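You operate a simulated robot arm through the tools that you are given. There is no shell and no other tool.

You run a simulated robot arm. Do the job below in one go: nothing can be reset, and whatever is moved stays where it is left.

Task
Tighten the strap's nut, stand the loose peg, then unload the charger.
Fine: spanner back where it lay, pointer stays; peg in the hole by the charger; switch off before battery three goes to the narrow top shelf.

Only the result counts: the job must be done as asked and must still hold three seconds after the hand-in. Knocking over, shifting, dropping, spilling or breaking anything else fails it.

Robot
A 7-joint arm with a three-finger gripper, fixed in place. Base frame: the origin is at the foot of the arm, x ahead of it, y to its left, z up. Lengths are in cm, angles in rad, forces in N, time in s.
With the tool pointing down near the work surface it reaches from about 10 to 82 cm from the base axis. Its first joint turns from -2.897 to 2.897 rad. Payload 2.69 kg.
The TCP is the grasp point between the finger pads, 3 cm short of the fingertips. In the tool frame z runs along the fingers and y along their closing line. Largest opening 12.8 cm; the body of the gripper starts 11.7 cm behind the TCP.
Orientation is that of the tool frame in the base frame, as a unit quaternion [x, y, z, w]. With the fingers straight down and closing along the base's y, the tool's x points along the base's -x, its y along +y and its z along -z.

Tools
- The arm moves only by the tool nudge_tool. Its argument "deltas" is a list of rows, each an object (a shift or turn left out is 0, a gripper value left out holds the last) with "fingers": the finger opening in cm, from 0 to 12.8; "translation": the shift along the base's x, y, z in units of 500 mm (1.0 is 500 mm), a list of three; "rot": the turn, a rotation vector about the base's x, y, z in units of 90 degrees (1.0 is 90 degrees), a list of three. In form: [{"fingers": fingers, "translation": [x, y, z], "rot": [ax, ay, az]}, ...]. A call has 1 to 20 rows; each row is the pose to reach, as a shift and turn from the pose commanded when the call began. A call with a number of a shift or a turn outside -1 to 1 is refused whole. Rows are played at 5 a second. More than 5 cm and 0.15 rad between two rows, or a gripper value outside its range, and nothing of the call is played. A pose out of reach is approached as far as the arm can. The call stops where the force on the tool passes 40 N (or 10 N more than at its start, if that is more) or the arm is blocked; 0.2 s more then pass. The fingers move at their own pace and stop on an object; they squeeze with about 28 N. The grip force told is the motor's: it shows also when the fingers shut on nothing. Time passes only in rows, and 0.2 s behind the last, so rows that repeat a pose let the fingers close. It gives the time, the measured TCP pose, the force on the tool (base axes), the opening and the grip force at its end, in the units of the frame above (readings bear some noise), with the torque about the TCP (base axes, N m) and any sound that the robot's microphone picked up, and new pictures: "pictures" is both (left out), scene, wrist or none.
- Cameras (640 x 400 px; columns grow to the right, rows downward): "scene" is fixed at [21.98, -64.92, 163.23]; the picture's right is [0.75, -0.66, 0.00], its down [-0.32, -0.36, -0.88] and it looks along [0.58, 0.66, -0.48] (base axes); focal length 324 px, centre (320, 200). "wrist" rides on the gripper at [5.8, 5.4, -13.1] in the tool frame; the picture's right is [-0.68, 0.74, 0.00], its down [-0.62, -0.57, -0.55] and it looks along [-0.40, -0.37, 0.84] (tool axes); focal length 234 px, centre (320, 200).
- move_column(by): slides the trunk up (or, below 0, down) by that many cm; the arm rides with it, the base frame stays. It gives what a move gives, with no picture.
- pixel_to_xyz(camera, pixels): for up to 12 pixels [column, row] of the newest picture of that camera ("zoom" is the newest enlarged one), the place [x, y, z] in the base frame of the surface seen there, good to about 0.2 cm. The clock stands still meanwhile.
- zoom(camera, box): a new picture of the part [left, top, right, bottom] of that camera's present view, enlarged. The clock stands still meanwhile.
- finish_job(): hands the job in; it is judged then, once.

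Unless the task says otherwise, let go and move clear before handing in.

The tools are called after "Call:" as name(argument=value, ...) on one line, values as JSON. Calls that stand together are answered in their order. nudge_tool: Moves the arm, as the interface text tells. Its arguments: {"type":"object","properties":{"deltas":{"type":"array","items":{"type":"object","properties":{"fingers":{"type":"number"},"translation":{"type":"array","items":{"type":"number"}},"rot":{"type":"array","items":{"type":"number"}}}}},"pictures":{"type":"string","enum":["both","scene","wrist","none"]}},"required":["deltas"]} The other tools are called the same way: move_column (by) slides the trunk up or down; pixel_to_xyz (camera, pixels) gives the place of the surface under pixels of a picture; zoom (camera, box) takes an enlarged picture of a part of a camera's view; finish_job () hands the job in.

At the start:

```text
time: 0.0
ee_pos: [52.56, 19.79, 149.68]
orientation: [-0.001, 1.0, 0.0, -0.001]
contact_force: [0.0, 0.1, -1.4]
wrist_torque: [-0.02, -0.01, -0.03]
finger_gap: 12.8
finger_force: 0.2
trunk travel left (down, up): [-27.5, 7.5]
```

scene: 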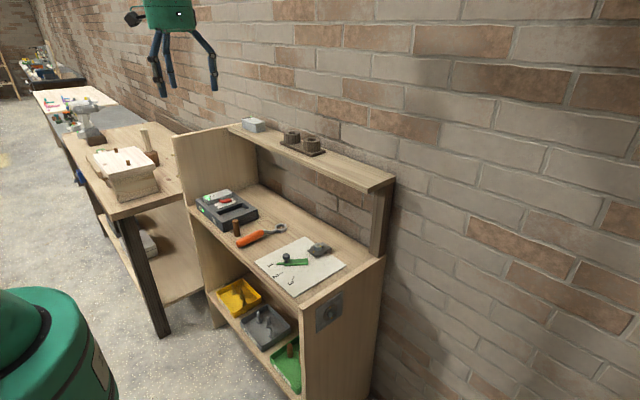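
wrist: 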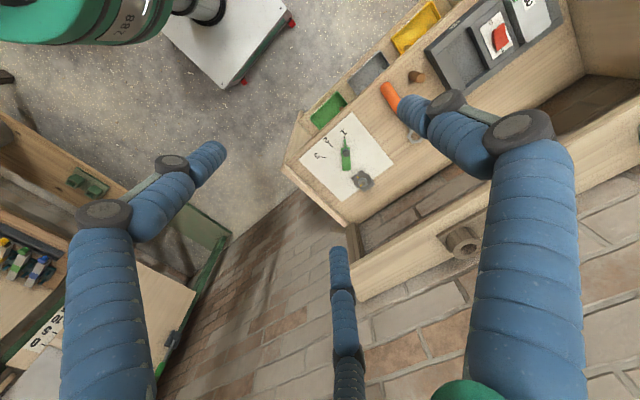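

The scene picture shows a cabinet with a spanner (orange, ~260,237), a paper with a green pointer (~290,262), and a device with batteries (~225,208). I'll zoom in on several parts to identify everything.

Call:
zoom(camera="scene", box=[180, 170, 360, 300])

Call:
zoom(camera="scene", box=[190, 260, 350, 400])

Call:
zoom(camera="scene", box=[220, 100, 400, 200])

Call:
zoom(camera="scene", box=[20, 80, 200, 220])

Call:
zoom(camera="wrist", box=[280, 0, 600, 220])

```text
3.08 times, centred on (270, 235) of scene
```

zoom: 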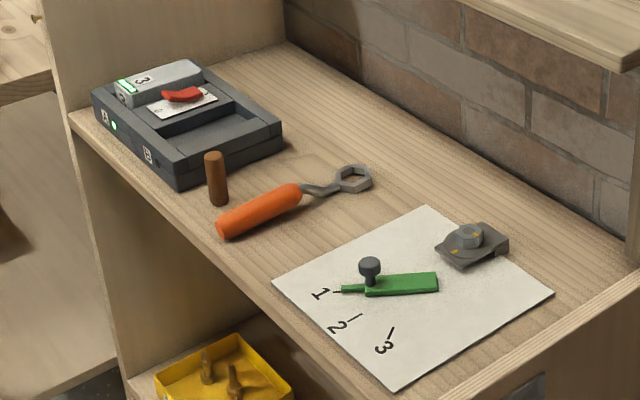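

```text
2.86 times, centred on (270, 330) of scene
```

zoom: 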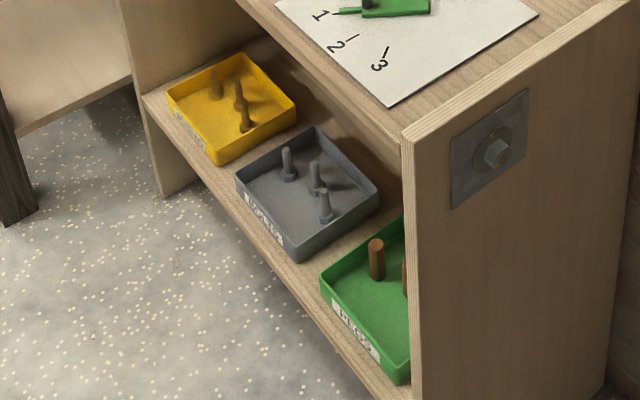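

```text
3.56 times, centred on (310, 150) of scene
```

zoom: 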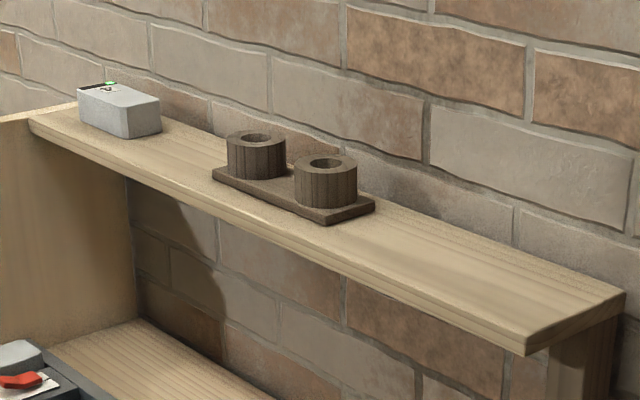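

```text
2.86 times, centred on (110, 150) of scene
```

zoom: 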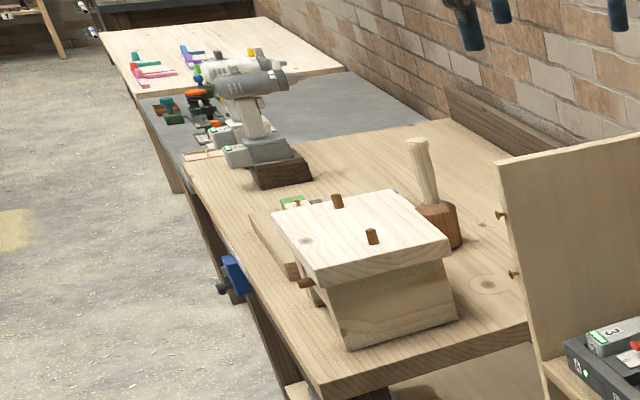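

```text
1.82 times, centred on (440, 110) of wrist
```

zoom: 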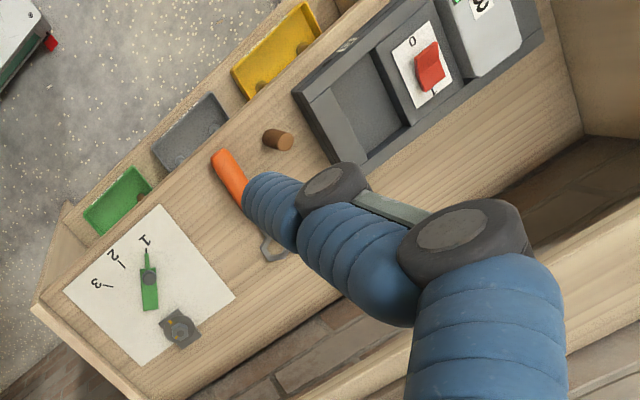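

Candidates: a strap with a nut on the sheet at scene (318,249), a plate with a nut on the cabinet side (330,312), and a brown peg (236,227). I'll query the geometry of these.

Call:
pixel_to_xyz(camera="scene", pixels=[[318, 247], [330, 312], [236, 218], [236, 230], [248, 240], [280, 228], [286, 255], [300, 262], [218, 204], [228, 198], [252, 124], [290, 136]])

Call:
pixel_to_xyz(camera="scene", pixels=[[200, 200], [235, 236], [259, 214], [222, 191], [345, 265], [296, 297], [384, 258], [302, 309], [190, 210], [245, 187], [395, 180], [232, 128]])

Call:
zoom(camera="scene", box=[290, 230, 340, 262])

Call:
zoom(camera="scene", box=[190, 180, 270, 245])

Call:
zoom(camera="scene", box=[260, 330, 310, 400])

```text
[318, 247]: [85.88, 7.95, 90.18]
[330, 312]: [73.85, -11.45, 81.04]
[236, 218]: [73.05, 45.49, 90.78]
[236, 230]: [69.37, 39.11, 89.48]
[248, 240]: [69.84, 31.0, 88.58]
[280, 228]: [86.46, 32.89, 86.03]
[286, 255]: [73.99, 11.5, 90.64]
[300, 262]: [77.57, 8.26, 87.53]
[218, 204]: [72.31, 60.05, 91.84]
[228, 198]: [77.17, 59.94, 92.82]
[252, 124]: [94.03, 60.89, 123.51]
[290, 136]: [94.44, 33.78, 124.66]
```

```text
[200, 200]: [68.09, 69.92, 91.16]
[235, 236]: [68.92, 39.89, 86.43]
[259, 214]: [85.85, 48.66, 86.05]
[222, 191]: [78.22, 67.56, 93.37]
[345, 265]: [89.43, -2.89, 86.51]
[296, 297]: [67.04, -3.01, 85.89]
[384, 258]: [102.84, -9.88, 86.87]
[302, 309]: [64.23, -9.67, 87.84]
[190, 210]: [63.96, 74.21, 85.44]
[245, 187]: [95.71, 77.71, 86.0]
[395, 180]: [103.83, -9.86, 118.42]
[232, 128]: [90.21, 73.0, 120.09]
```

```text
12.50 times, centred on (315, 246) of scene
```

zoom: 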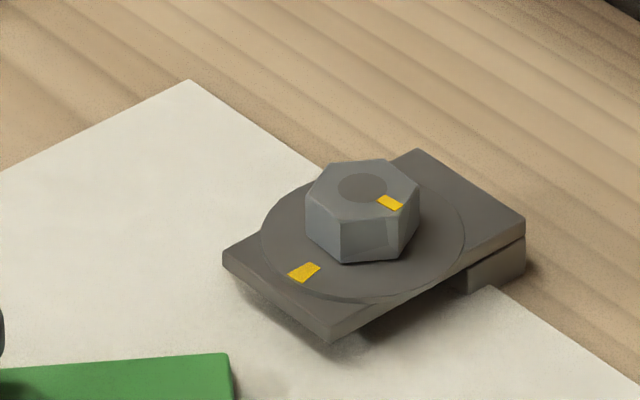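

```text
6.15 times, centred on (230, 212) of scene
```

zoom: 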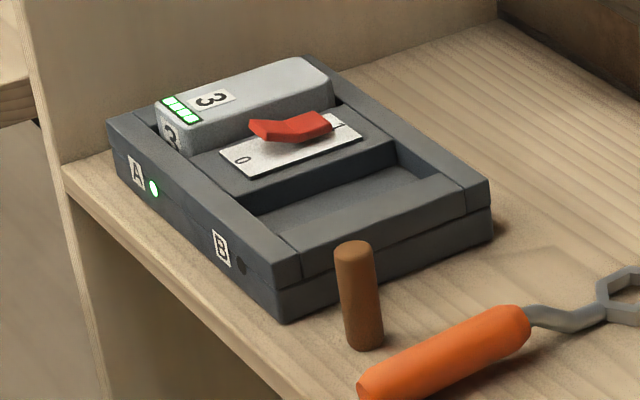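

```text
5.71 times, centred on (285, 365) of scene
```

zoom: 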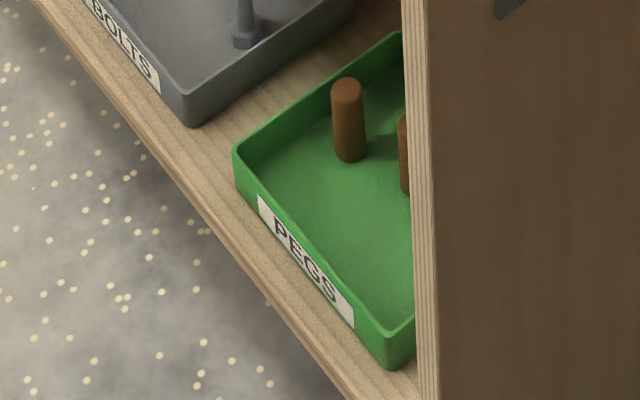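

The nut's yellow mark points about -y and the washer mark about -x, so tightening is roughly an 80° clockwise turn. I'll move the wrist camera nearer the charger and peg for a better look.

Call:
nudge_tool(deltas=[{"translation": [-0.006, 0.078, -0.044]}, {"translation": [-0.011, 0.156, -0.089]}, {"translation": [-0.017, 0.233, -0.133]}, {"translation": [-0.022, 0.311, -0.178]}, {"translation": [-0.028, 0.389, -0.222]}, {"translation": [-0.033, 0.467, -0.267]}, {"translation": [-0.039, 0.544, -0.311]}, {"translation": [-0.044, 0.622, -0.356]}, {"translation": [-0.05, 0.7, -0.4]}, {"translation": [-0.05, 0.7, -0.4]}])

```text
time: 2.2
ee_pos: [50.1, 55.21, 129.55]
orientation: [0.0, 1.0, 0.0, 0.0]
contact_force: [-0.3, -0.2, -0.1]
wrist_torque: [-0.03, 0.03, 0.0]
finger_gap: 12.82
finger_force: 0.1
trunk travel left (down, up): [-27.5, 7.5]
```

scene: 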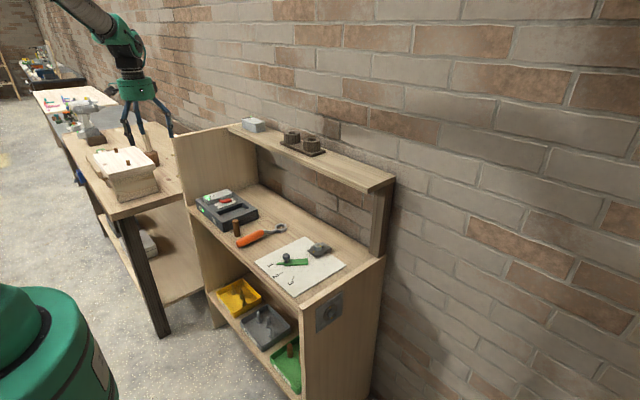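
wrist: 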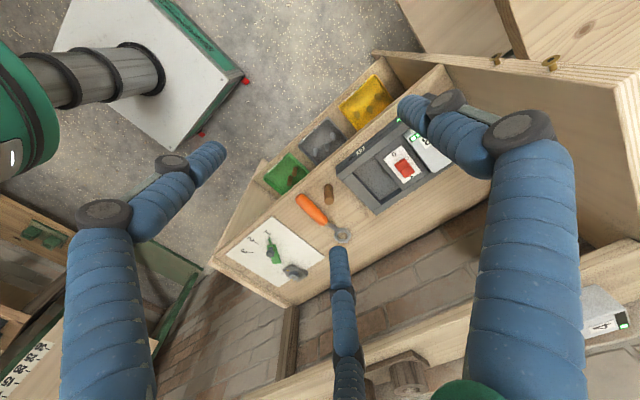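

The wrist picture shows three blue fingers rather than two (tips at ~(225,150), (400,105), (337,250)). I'll close the gripper in free air to see how it actually moves.

Call:
nudge_tool(deltas=[{"fingers": 4}, {"fingers": 4}, {"fingers": 4}, {"fingers": 4}])

Call:
zoom(camera="scene", box=[90, 40, 190, 150])

```text
time: 3.2
ee_pos: [50.16, 55.14, 129.57]
orientation: [0.0, 1.0, 0.0, 0.0]
contact_force: [0.5, 0.4, -0.5]
wrist_torque: [0.01, 0.01, 0.01]
finger_gap: 3.98
finger_force: 0.1
trunk travel left (down, up): [-27.5, 7.5]
```

scene: 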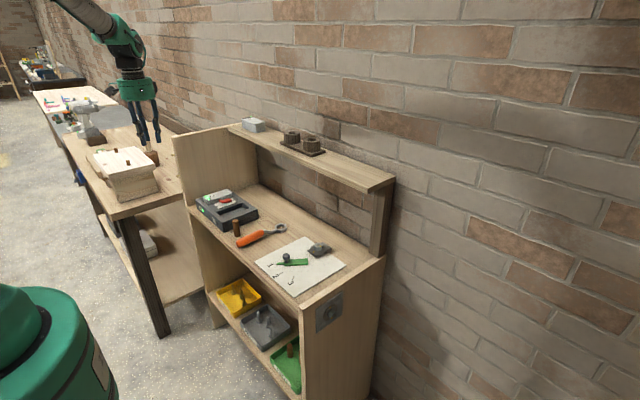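
wrist: 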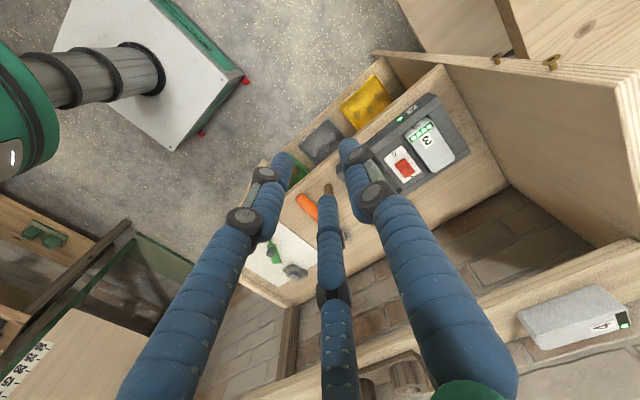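

```text
3.64 times, centred on (140, 95) of scene
```

zoom: 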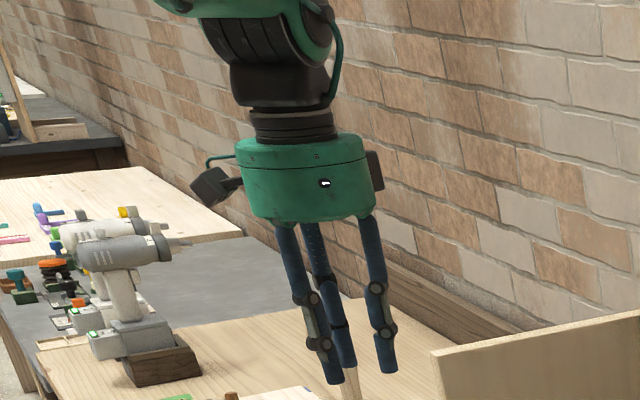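

The hand is drawn with three fingers closing centrically, while the readings behave like the spec. Zooming into the wrist view on the charger, peg and nut.

Call:
zoom(camera="wrist", box=[360, 80, 500, 200])

Call:
zoom(camera="wrist", box=[220, 160, 360, 300])

Call:
zoom(camera="wrist", box=[260, 60, 400, 200])

```text
3.33 times, centred on (430, 140) of wrist
```

zoom: 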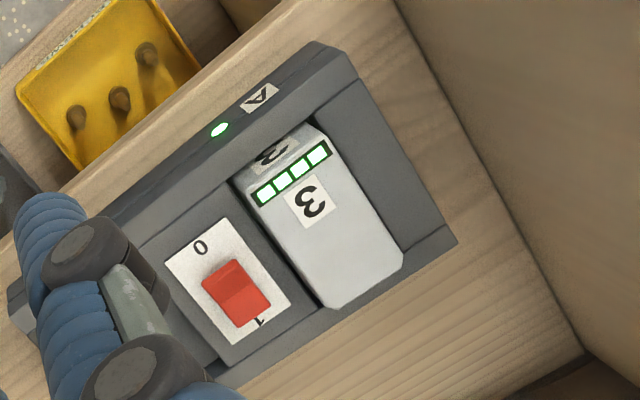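

```text
2.86 times, centred on (290, 230) of wrist
```

zoom: 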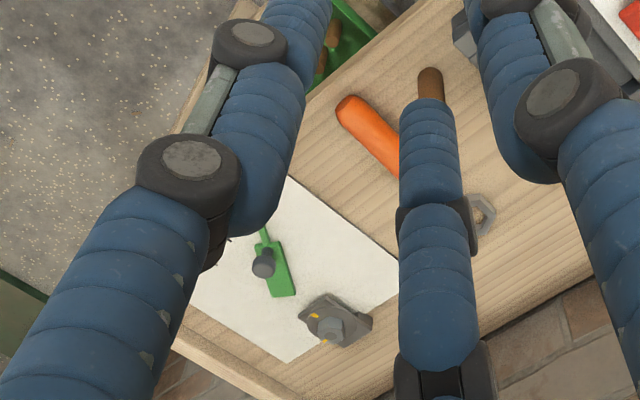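

```text
2.86 times, centred on (330, 130) of wrist
```

zoom: 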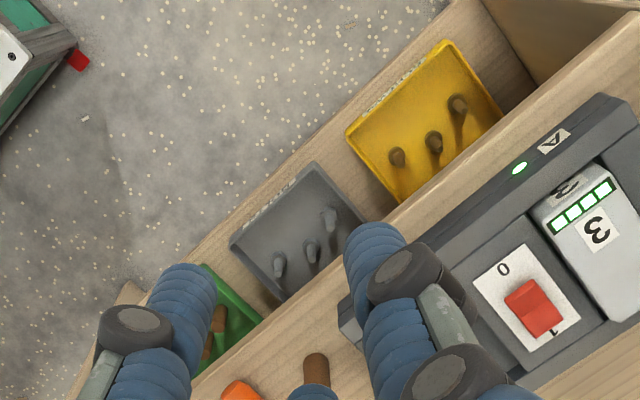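

The red rocker is on its "1" side with LED A lit; three trays sit below. I need a clear look at the peg, so I'll open the fingers and bring the camera closer to it.

Call:
nudge_tool(deltas=[{"fingers": 12.8, "translation": [0.03, -0.01, -0.06]}, {"fingers": 12.8, "translation": [0.06, -0.02, -0.12]}, {"fingers": 12.8, "translation": [0.09, -0.03, -0.18]}, {"fingers": 12.8, "translation": [0.12, -0.04, -0.24]}, {"fingers": 12.8, "translation": [0.12, -0.04, -0.24]}])

Call:
zoom(camera="wrist", box=[230, 130, 430, 260])

```text
time: 4.4
ee_pos: [56.16, 53.26, 117.63]
orientation: [0.0, 1.0, 0.0, -0.001]
contact_force: [1.0, -0.5, -0.3]
wrist_torque: [0.0, 0.0, -0.02]
finger_gap: 12.81
finger_force: 0.1
trunk travel left (down, up): [-27.5, 7.5]
```

scene: 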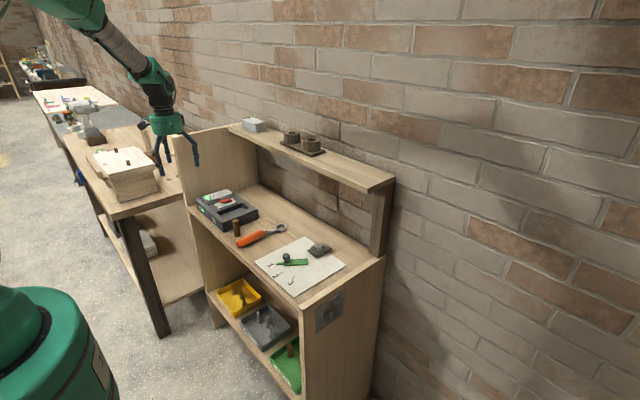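
wrist: 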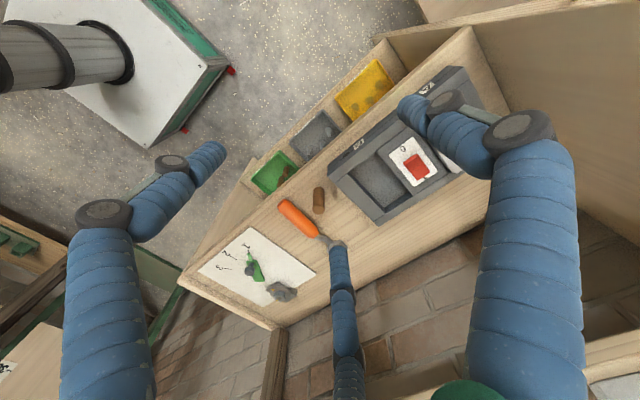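

```text
3.08 times, centred on (330, 195) of wrist
```

zoom: 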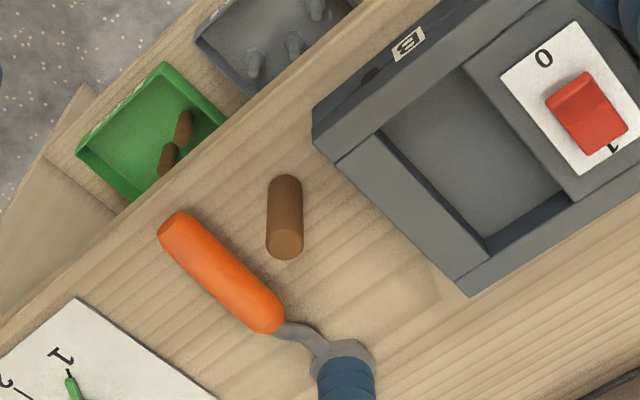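

The peg at wrist (318,200) may be upright; I need to check whether it already sits in a hole and find any other hole. Measuring its points and zooming tighter.

Call:
zoom(camera="wrist", box=[295, 175, 345, 220])

Call:
pixel_to_xyz(camera="zoom", pixels=[[300, 120], [300, 160], [300, 200], [300, 240], [300, 280], [280, 260], [260, 200], [340, 200], [300, 330], [300, 60]])

Call:
zoom(camera="scene", box=[220, 205, 260, 245])

Call:
zoom(camera="wrist", box=[230, 130, 330, 210])

```text
8.89 times, centred on (320, 198) of wrist
```

zoom: 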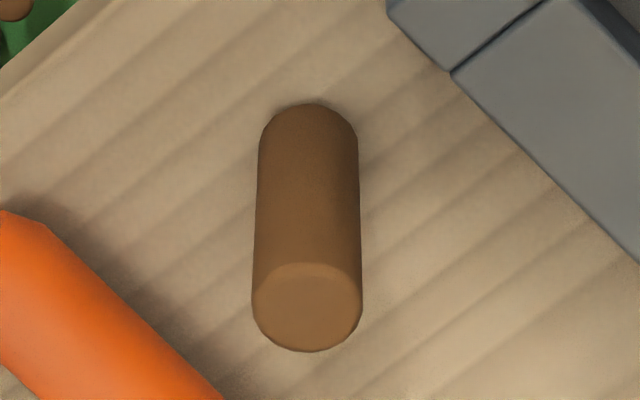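

```text
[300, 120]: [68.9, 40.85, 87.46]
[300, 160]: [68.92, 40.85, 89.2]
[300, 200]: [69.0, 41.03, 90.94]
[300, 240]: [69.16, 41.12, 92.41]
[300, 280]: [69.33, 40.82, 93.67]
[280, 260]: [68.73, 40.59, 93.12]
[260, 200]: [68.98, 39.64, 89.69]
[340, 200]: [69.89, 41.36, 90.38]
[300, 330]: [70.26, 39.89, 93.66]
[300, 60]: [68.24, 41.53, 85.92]
```

```text
10.00 times, centred on (240, 225) of scene
```

zoom: 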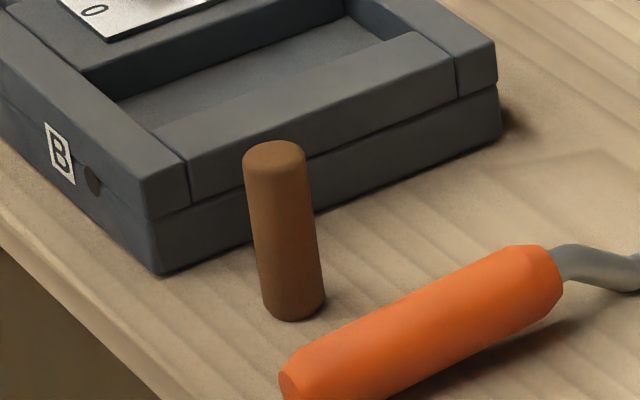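

```text
5.00 times, centred on (280, 170) of wrist
```

zoom: 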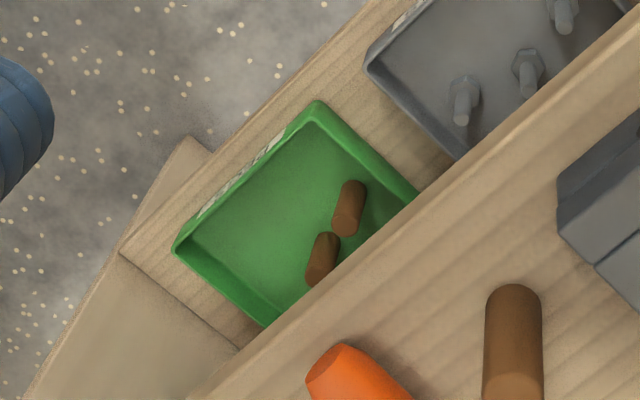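

The peg stands upright at about (69.5, 40.4), 7.7 cm tall and 2 cm thick, and no hole is visible yet. I'll look over the rest of the table (behind the charger) from higher and further left.

Call:
nudge_tool(deltas=[{"translation": [0.02, 0.04, 0.08]}, {"translation": [0.04, 0.09, 0.16]}, {"translation": [0.06, 0.14, 0.24]}, {"translation": [0.08, 0.19, 0.32]}, {"translation": [0.1, 0.24, 0.36]}, {"translation": [0.12, 0.27, 0.4]}, {"translation": [0.12, 0.27, 0.4]}])

Call:
zoom(camera="wrist", box=[230, 80, 480, 260])

```text
time: 6.0
ee_pos: [62.18, 66.44, 137.79]
orientation: [0.0, 1.0, 0.0, -0.001]
contact_force: [-0.3, -0.6, 0.6]
wrist_torque: [0.05, 0.0, 0.01]
finger_gap: 12.8
finger_force: 0.1
trunk travel left (down, up): [-27.5, 7.5]
```

scene: 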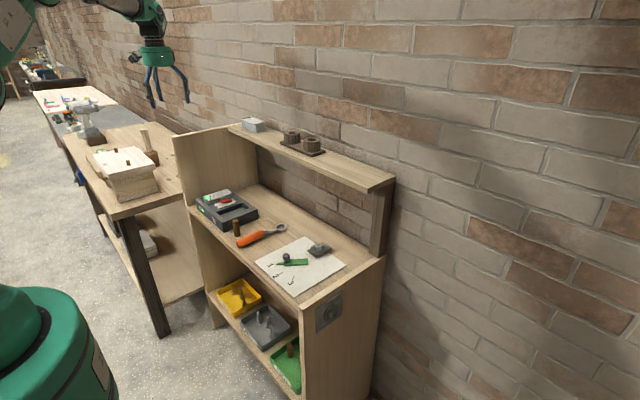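
wrist: 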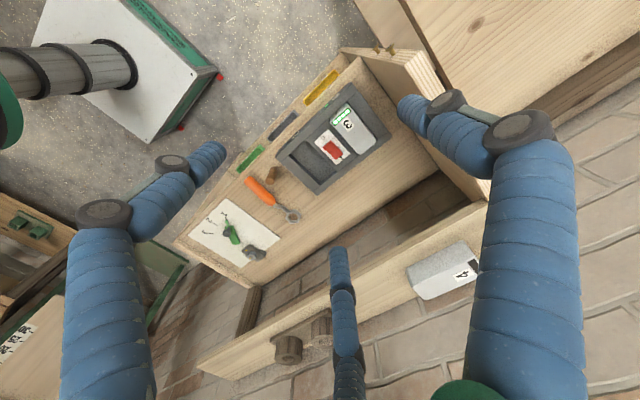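

```text
2.22 times, centred on (355, 170) of wrist
```

zoom: 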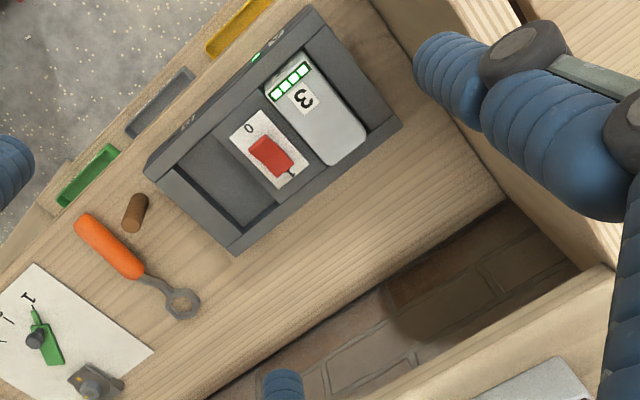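

No empty hole shows on the table top around the charger from here. I'll survey the right side and lower shelf, to look for a lying peg or a hole.

Call:
nudge_tool(deltas=[{"translation": [-0.03, -0.09, -0.02]}, {"translation": [-0.06, -0.18, -0.04]}, {"translation": [-0.09, -0.27, -0.06]}, {"translation": [-0.12, -0.36, -0.08]}, {"translation": [-0.15, -0.45, -0.1]}, {"translation": [-0.18, -0.54, -0.12]}, {"translation": [-0.21, -0.63, -0.14]}, {"translation": [-0.24, -0.72, -0.16]}, {"translation": [-0.27, -0.81, -0.18]}, {"translation": [-0.3, -0.9, -0.2]}, {"translation": [-0.3, -0.9, -0.2]}])

Call:
zoom(camera="wrist", box=[230, 80, 480, 260])

Call:
zoom(camera="wrist", box=[0, 150, 200, 400])

```text
time: 8.4
ee_pos: [46.81, 21.66, 127.64]
orientation: [0.0, 1.0, -0.001, 0.0]
contact_force: [-0.1, -1.5, 0.6]
wrist_torque: [0.04, -0.02, -0.02]
finger_gap: 12.79
finger_force: 0.0
trunk travel left (down, up): [-27.5, 7.5]
```

scene: 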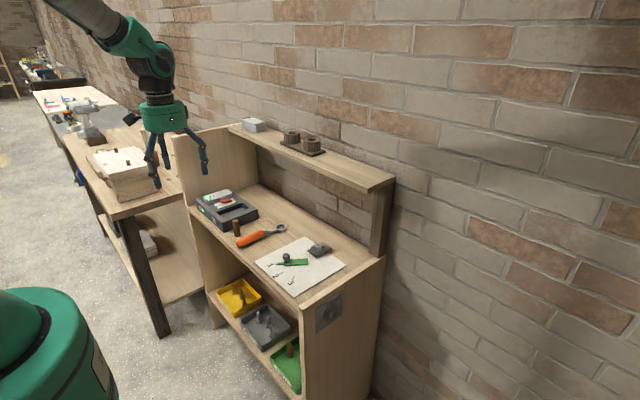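
wrist: 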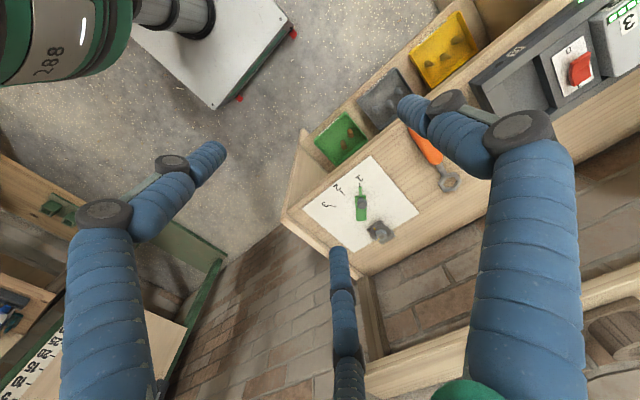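

```text
2.22 times, centred on (355, 170) of wrist
```

zoom: 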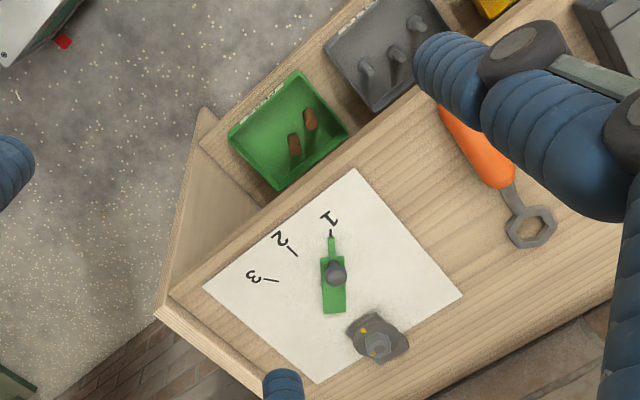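

```text
1.60 times, centred on (100, 275) of wrist
```

zoom: 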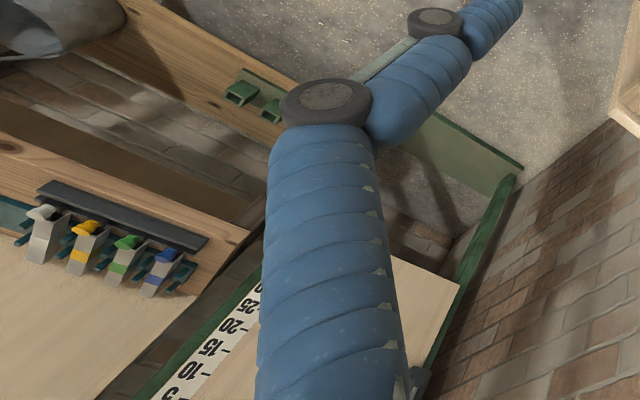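

The rest are just scenery; the only pegs are this one and the two spares in the PEGS tray. I'll inspect the table surface around the charger and spanner more finely for a hole.

Call:
zoom(camera="scene", box=[240, 195, 300, 235])

Call:
zoom(camera="scene", box=[190, 205, 240, 245])

Call:
zoom(camera="scene", box=[235, 180, 300, 215])

Call:
zoom(camera="scene", box=[300, 280, 360, 340])

```text
10.00 times, centred on (270, 215) of scene
```

zoom: 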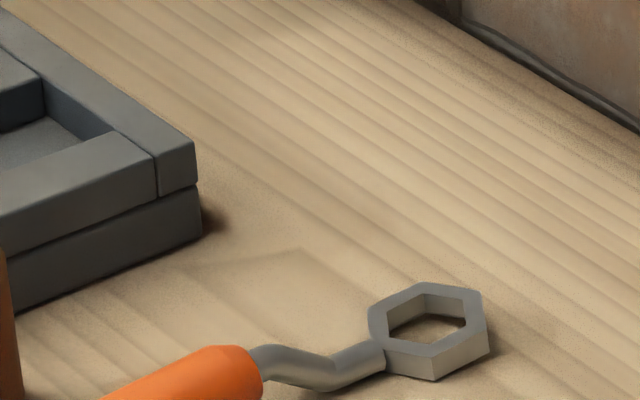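

```text
10.00 times, centred on (215, 225) of scene
```

zoom: 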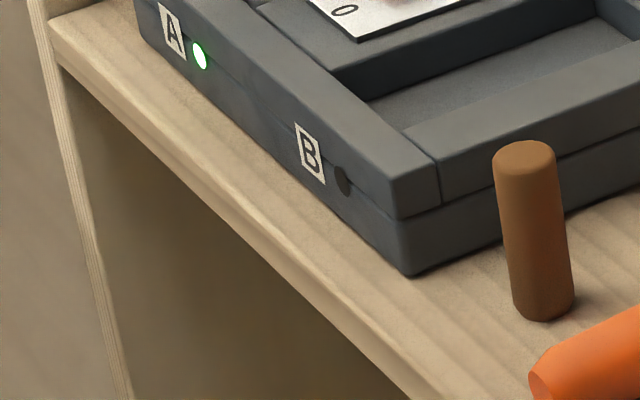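

```text
9.85 times, centred on (268, 198) of scene
```

zoom: 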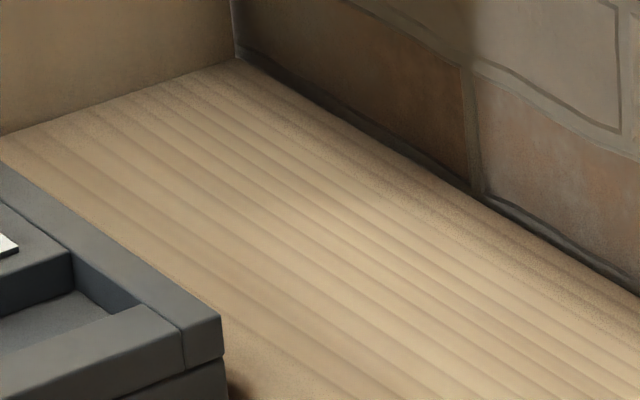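

```text
6.67 times, centred on (330, 310) of scene
```

zoom: 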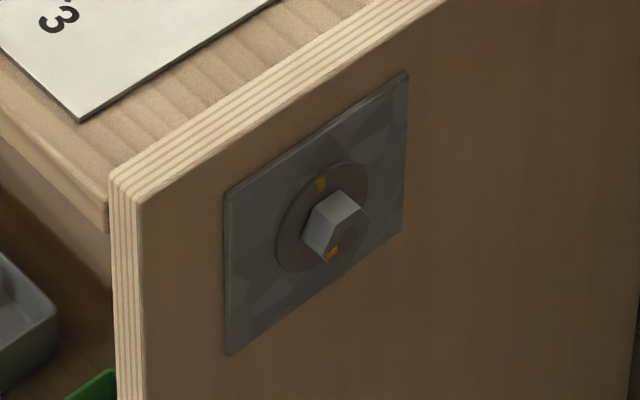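

The side-panel plate also has a marked nut, but the task's "strap" is the bar on the sheet. Now comparing the spare pegs' height with the one by the charger to judge whether that one is already sunk in a hole.

Call:
pixel_to_xyz(camera="scene", pixels=[[289, 345], [290, 350], [290, 356], [292, 360], [236, 219], [237, 225], [237, 233], [238, 238], [285, 238], [262, 225], [258, 222], [266, 220]])

Call:
zoom(camera="wrist", box=[310, 100, 370, 160])

Call:
pixel_to_xyz(camera="zoom", pixels=[[310, 320], [340, 300], [360, 250], [380, 170], [420, 230], [320, 180], [290, 350], [340, 180], [390, 260], [330, 330]])

```text
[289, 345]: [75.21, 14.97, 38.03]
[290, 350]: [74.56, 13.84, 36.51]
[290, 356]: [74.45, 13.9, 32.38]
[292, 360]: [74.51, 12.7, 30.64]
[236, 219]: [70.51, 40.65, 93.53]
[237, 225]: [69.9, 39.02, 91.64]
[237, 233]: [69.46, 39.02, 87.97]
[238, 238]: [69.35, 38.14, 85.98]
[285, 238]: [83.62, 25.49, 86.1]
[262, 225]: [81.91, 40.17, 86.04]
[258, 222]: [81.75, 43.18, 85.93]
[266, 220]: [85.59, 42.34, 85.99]
```

```text
6.67 times, centred on (340, 130) of wrist
```

zoom: 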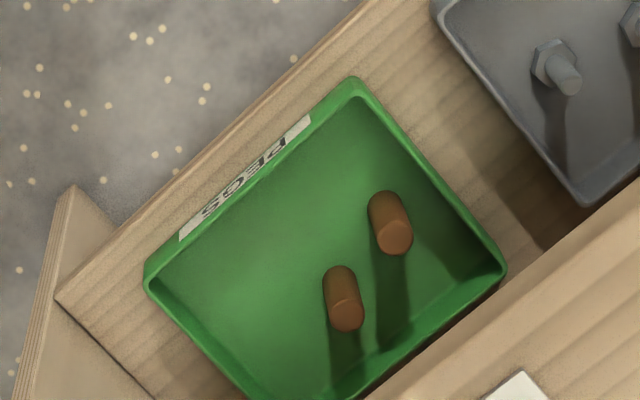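

```text
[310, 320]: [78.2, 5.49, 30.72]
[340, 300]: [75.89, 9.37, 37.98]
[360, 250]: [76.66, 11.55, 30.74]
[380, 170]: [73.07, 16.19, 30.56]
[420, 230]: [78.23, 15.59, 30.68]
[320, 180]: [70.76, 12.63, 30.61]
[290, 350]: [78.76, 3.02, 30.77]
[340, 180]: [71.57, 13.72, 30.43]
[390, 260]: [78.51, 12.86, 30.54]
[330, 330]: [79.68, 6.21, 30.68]
```

The spare pegs are 7.4 cm tall, same as this one's 7.7 cm above the table, so this peg is free-standing, not in a hole. I'll look close-up at the table near the charger.

Call:
nudge_tool(deltas=[{"translation": [0.04, 0.08, -0.03]}, {"translation": [0.08, 0.15, -0.06]}, {"translation": [0.12, 0.22, -0.1]}, {"translation": [0.16, 0.3, -0.15]}, {"translation": [0.2, 0.38, -0.2]}, {"translation": [0.24, 0.46, -0.24]}, {"translation": [0.28, 0.54, -0.28]}, {"translation": [0.31, 0.6, -0.34]}, {"translation": [0.31, 0.6, -0.38]}, {"translation": [0.31, 0.6, -0.38]}])

Call:
zoom(camera="wrist", box=[230, 80, 480, 260])

```text
refused: row 4 steps farther than a row can; nothing moved
```

```text
2.22 times, centred on (355, 170) of wrist
```

zoom: 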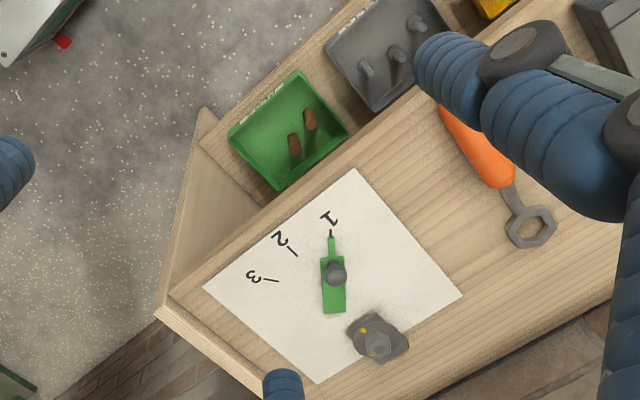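

The step was over 5 cm in one row, so nothing moved; repeating with smaller steps.

Call:
nudge_tool(deltas=[{"translation": [0.031, 0.06, -0.038]}, {"translation": [0.062, 0.12, -0.076]}, {"translation": [0.093, 0.18, -0.114]}, {"translation": [0.124, 0.24, -0.152]}, {"translation": [0.155, 0.3, -0.19]}, {"translation": [0.186, 0.36, -0.228]}, {"translation": [0.217, 0.42, -0.266]}, {"translation": [0.248, 0.48, -0.304]}, {"translation": [0.279, 0.54, -0.342]}, {"translation": [0.31, 0.6, -0.38]}, {"translation": [0.31, 0.6, -0.38]}])

Call:
zoom(camera="wrist", box=[230, 80, 480, 260])

```text
time: 10.8
ee_pos: [62.6, 51.54, 108.43]
orientation: [0.0, 1.0, 0.0, 0.0]
contact_force: [0.2, -0.2, -0.4]
wrist_torque: [-0.04, 0.02, -0.02]
finger_gap: 12.79
finger_force: 0.0
trunk travel left (down, up): [-27.5, 7.5]
```

scene: 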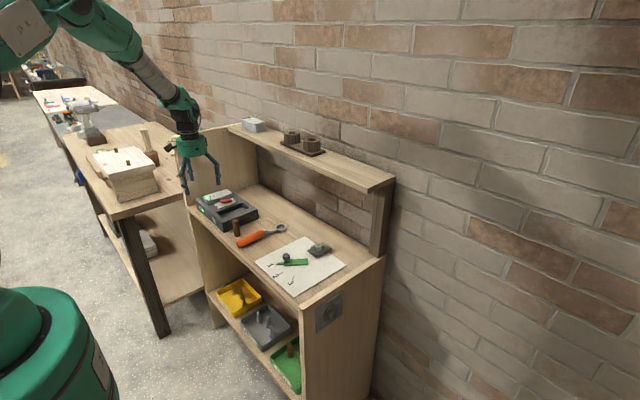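
wrist: 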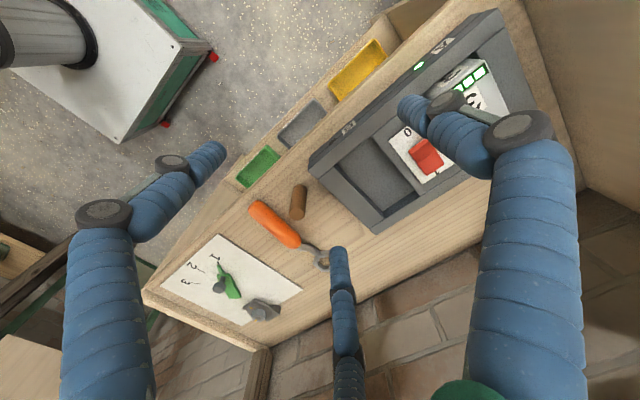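

```text
2.22 times, centred on (355, 170) of wrist
```

zoom: 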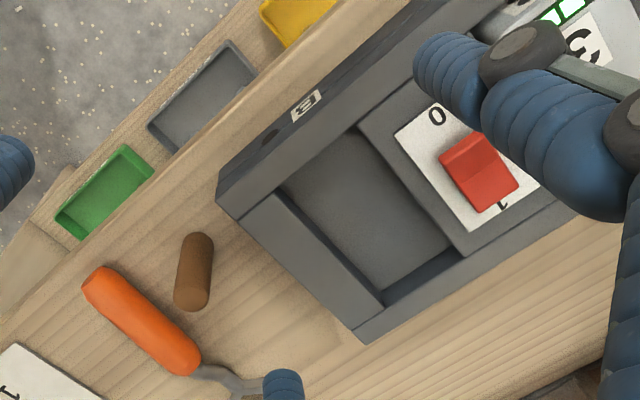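

There's a faint lighter patch on the table near wrist (350,230). Zooming there and behind the peg.

Call:
zoom(camera="wrist", box=[300, 200, 400, 260])

Call:
zoom(camera="wrist", box=[260, 160, 360, 250])

Call:
zoom(camera="wrist", box=[400, 0, 560, 100])

```text
6.40 times, centred on (350, 230) of wrist
```

zoom: 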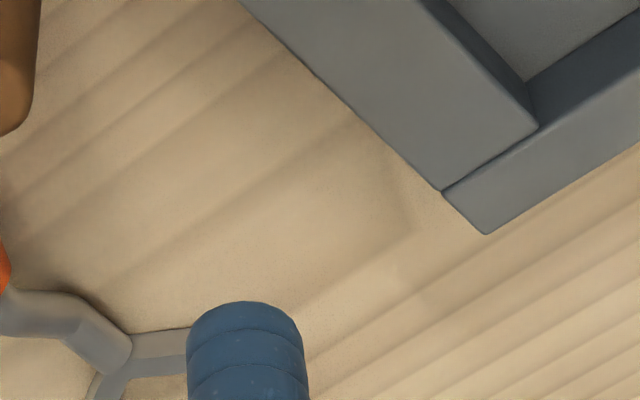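

```text
4.44 times, centred on (310, 205) of wrist
```

zoom: 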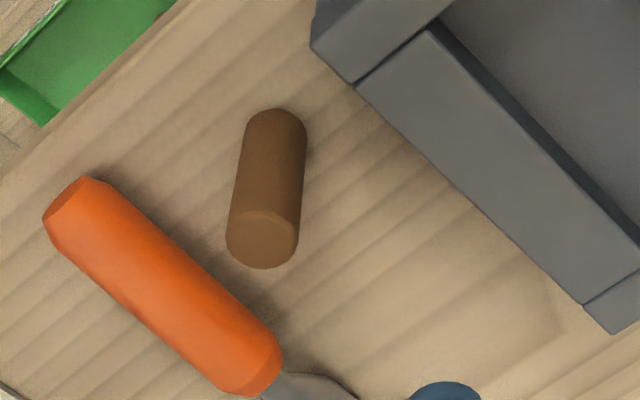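

```text
4.00 times, centred on (480, 50) of wrist
```

zoom: 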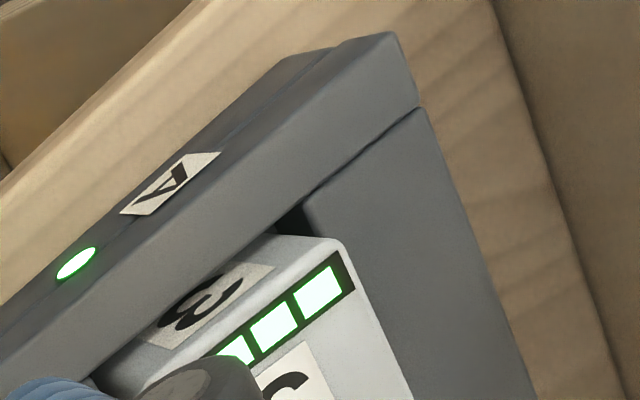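

No hole visible from this side. I'll turn the hand 90° about vertical and look from the right-front, to see what the peg, spanner and charger hide.

Call:
nudge_tool(deltas=[{"translation": [0.001, -0.035, 0.017], "rot": [0, 0, 0.09]}, {"translation": [0.003, -0.07, 0.035], "rot": [0, 0, 0.18]}, {"translation": [0.004, -0.105, 0.052], "rot": [0, 0, 0.27]}, {"translation": [0.006, -0.14, 0.07], "rot": [0, 0, 0.36]}, {"translation": [0.007, -0.175, 0.087], "rot": [0, 0, 0.45]}, {"translation": [0.009, -0.21, 0.105], "rot": [0, 0, 0.54]}, {"translation": [0.01, -0.245, 0.122], "rot": [0, 0, 0.63]}, {"translation": [0.012, -0.28, 0.14], "rot": [0, 0, 0.72]}, {"translation": [0.013, -0.315, 0.157], "rot": [0, 0, 0.81]}, {"translation": [0.015, -0.35, 0.175], "rot": [0, 0, 0.9]}, {"translation": [0.016, -0.384, 0.192], "rot": [0, 0, 0.99]}, {"translation": [0.016, -0.384, 0.192], "rot": [0, 0, 1.0]}])

Call:
zoom(camera="wrist", box=[200, 80, 450, 260])

```text
time: 13.4
ee_pos: [63.43, 32.11, 118.38]
orientation: [0.708, -0.707, 0.0, 0.0]
contact_force: [-0.5, -0.6, 0.3]
wrist_torque: [0.03, 0.02, -0.01]
finger_gap: 12.8
finger_force: 0.1
trunk travel left (down, up): [-27.5, 7.5]
```

scene: 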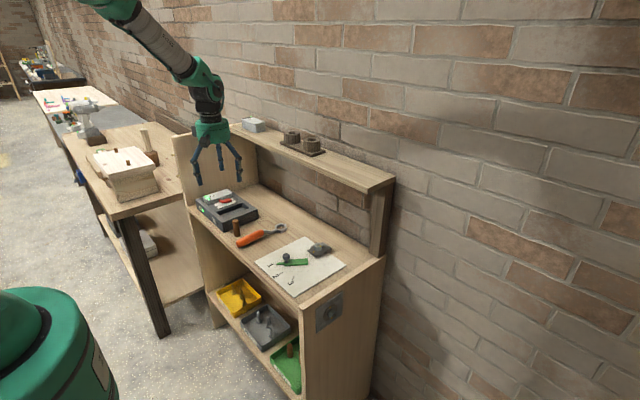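
wrist: 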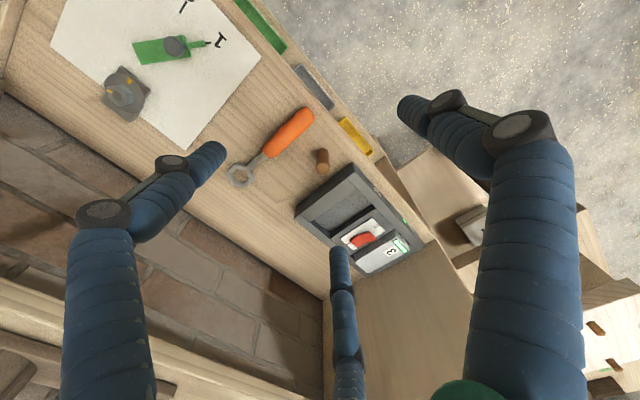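

```text
2.22 times, centred on (325, 170) of wrist
```

zoom: 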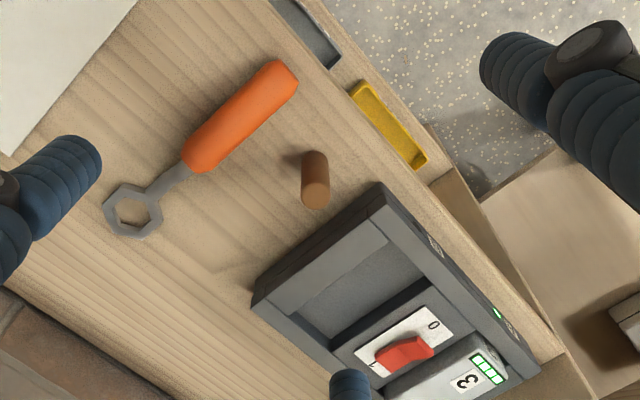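

Still nothing drawn on the table; a hole could be hard to see in the rendering, so I'll probe surface depth over a grid between the spanner and the charger.

Call:
pixel_to_xyz(camera="zoom", pixels=[[170, 200], [188, 200], [206, 200], [224, 200], [242, 200], [260, 200], [278, 200], [296, 200], [296, 215], [314, 225], [335, 205], [350, 190]])

Call:
pixel_to_xyz(camera="zoom", pixels=[[170, 220], [188, 220], [206, 220], [224, 220], [242, 220], [260, 220], [278, 220], [170, 240], [188, 240], [206, 240], [224, 240], [242, 240]])

Call:
pixel_to_xyz(camera="zoom", pixels=[[260, 240], [278, 235], [170, 260], [188, 260], [206, 260], [224, 260], [242, 260], [250, 270], [206, 280], [224, 280], [240, 285], [250, 300]])

Call:
pixel_to_xyz(camera="zoom", pixels=[[220, 180], [240, 180], [260, 180], [280, 180], [240, 160], [260, 160], [280, 160], [295, 150], [310, 140], [330, 140], [345, 155], [345, 170]])

Call:
zoom(camera="wrist", box=[400, 140, 640, 400])

```text
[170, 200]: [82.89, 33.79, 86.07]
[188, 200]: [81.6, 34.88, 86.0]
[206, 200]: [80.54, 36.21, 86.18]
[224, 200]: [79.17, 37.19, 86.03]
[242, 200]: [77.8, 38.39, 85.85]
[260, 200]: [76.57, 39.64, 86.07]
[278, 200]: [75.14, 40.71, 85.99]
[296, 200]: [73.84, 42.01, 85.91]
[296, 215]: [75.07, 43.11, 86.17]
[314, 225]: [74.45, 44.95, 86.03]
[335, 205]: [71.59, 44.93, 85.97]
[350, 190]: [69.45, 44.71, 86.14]
```

```text
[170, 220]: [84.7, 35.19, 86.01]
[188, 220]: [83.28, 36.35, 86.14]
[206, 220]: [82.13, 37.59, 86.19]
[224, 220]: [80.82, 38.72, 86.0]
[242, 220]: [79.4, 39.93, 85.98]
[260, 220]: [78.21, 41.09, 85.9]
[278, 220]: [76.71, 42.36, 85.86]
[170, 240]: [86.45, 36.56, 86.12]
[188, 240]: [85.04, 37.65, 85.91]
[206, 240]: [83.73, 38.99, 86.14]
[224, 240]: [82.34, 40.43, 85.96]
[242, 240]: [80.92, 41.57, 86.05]
```

```text
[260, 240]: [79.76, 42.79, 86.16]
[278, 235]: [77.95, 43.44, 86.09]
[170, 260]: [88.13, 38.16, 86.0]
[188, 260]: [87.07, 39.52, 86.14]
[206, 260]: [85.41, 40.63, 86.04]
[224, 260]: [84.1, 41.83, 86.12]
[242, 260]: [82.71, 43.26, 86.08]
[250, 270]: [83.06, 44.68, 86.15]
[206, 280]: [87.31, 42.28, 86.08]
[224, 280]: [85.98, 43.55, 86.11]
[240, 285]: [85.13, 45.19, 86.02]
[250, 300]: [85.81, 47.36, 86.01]
```

```text
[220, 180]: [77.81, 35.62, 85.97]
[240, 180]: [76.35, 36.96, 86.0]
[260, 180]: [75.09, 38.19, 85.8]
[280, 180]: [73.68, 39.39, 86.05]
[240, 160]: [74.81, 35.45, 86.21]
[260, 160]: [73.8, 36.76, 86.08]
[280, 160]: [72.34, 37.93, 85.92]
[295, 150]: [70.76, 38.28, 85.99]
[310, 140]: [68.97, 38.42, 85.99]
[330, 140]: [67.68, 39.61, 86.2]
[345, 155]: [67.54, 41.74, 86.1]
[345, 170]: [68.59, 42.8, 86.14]
```

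```text
1.54 times, centred on (520, 270) of wrist
```

zoom: 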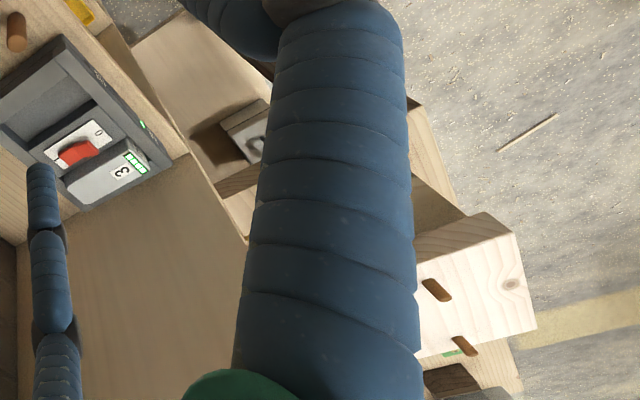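

The table is flat everywhere I probed, so the only holes in sight are the two ring sockets on the top-shelf rack; I'll examine those, plus the spanner and nut in detail.

Call:
zoom(camera="scene", box=[270, 115, 340, 165])

Call:
pixel_to_xyz(camera="zoom", pixels=[[165, 120], [185, 140], [205, 160], [220, 130], [365, 200], [385, 215], [395, 175], [420, 200], [100, 230], [400, 330], [530, 285], [290, 200]])

Call:
zoom(camera="wrist", box=[220, 95, 340, 195])

Call:
pixel_to_xyz(camera="zoom", pixels=[[470, 90], [440, 110], [400, 150], [350, 200], [320, 230], [280, 260], [240, 290], [200, 290], [200, 320], [140, 340], [180, 370], [200, 340]])

Call:
zoom(camera="wrist", box=[80, 0, 230, 130])

```text
8.00 times, centred on (305, 140) of scene
```

zoom: 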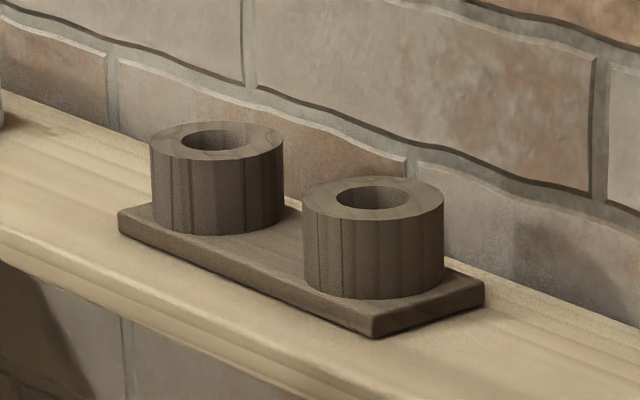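

```text
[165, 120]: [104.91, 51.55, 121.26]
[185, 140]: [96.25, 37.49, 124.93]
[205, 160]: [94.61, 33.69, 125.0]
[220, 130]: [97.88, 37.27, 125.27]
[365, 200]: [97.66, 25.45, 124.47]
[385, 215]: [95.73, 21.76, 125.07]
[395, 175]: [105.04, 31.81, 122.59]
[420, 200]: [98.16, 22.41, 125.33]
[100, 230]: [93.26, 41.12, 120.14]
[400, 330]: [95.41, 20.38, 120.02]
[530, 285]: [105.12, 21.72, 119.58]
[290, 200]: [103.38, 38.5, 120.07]
```

```text
4.00 times, centred on (280, 145) of wrist
```

zoom: 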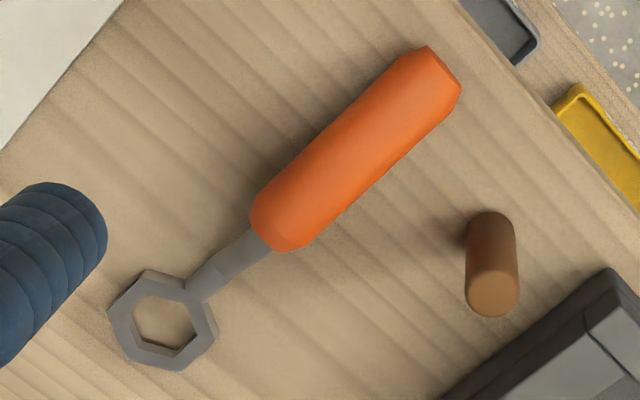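

```text
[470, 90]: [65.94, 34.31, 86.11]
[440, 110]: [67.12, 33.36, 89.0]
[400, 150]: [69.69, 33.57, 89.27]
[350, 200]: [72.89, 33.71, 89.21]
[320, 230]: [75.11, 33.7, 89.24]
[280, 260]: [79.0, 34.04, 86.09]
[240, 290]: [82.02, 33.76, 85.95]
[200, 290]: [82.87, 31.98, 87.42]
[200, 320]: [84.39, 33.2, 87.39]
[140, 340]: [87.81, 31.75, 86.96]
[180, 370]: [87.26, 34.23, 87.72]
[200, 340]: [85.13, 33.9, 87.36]
```

```text
3.08 times, centred on (155, 65) of wrist
```

zoom: 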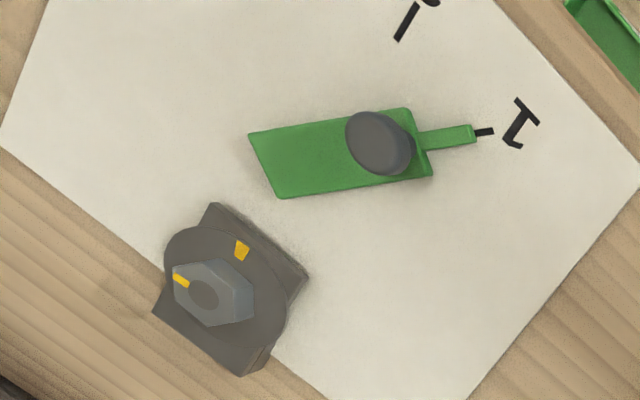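

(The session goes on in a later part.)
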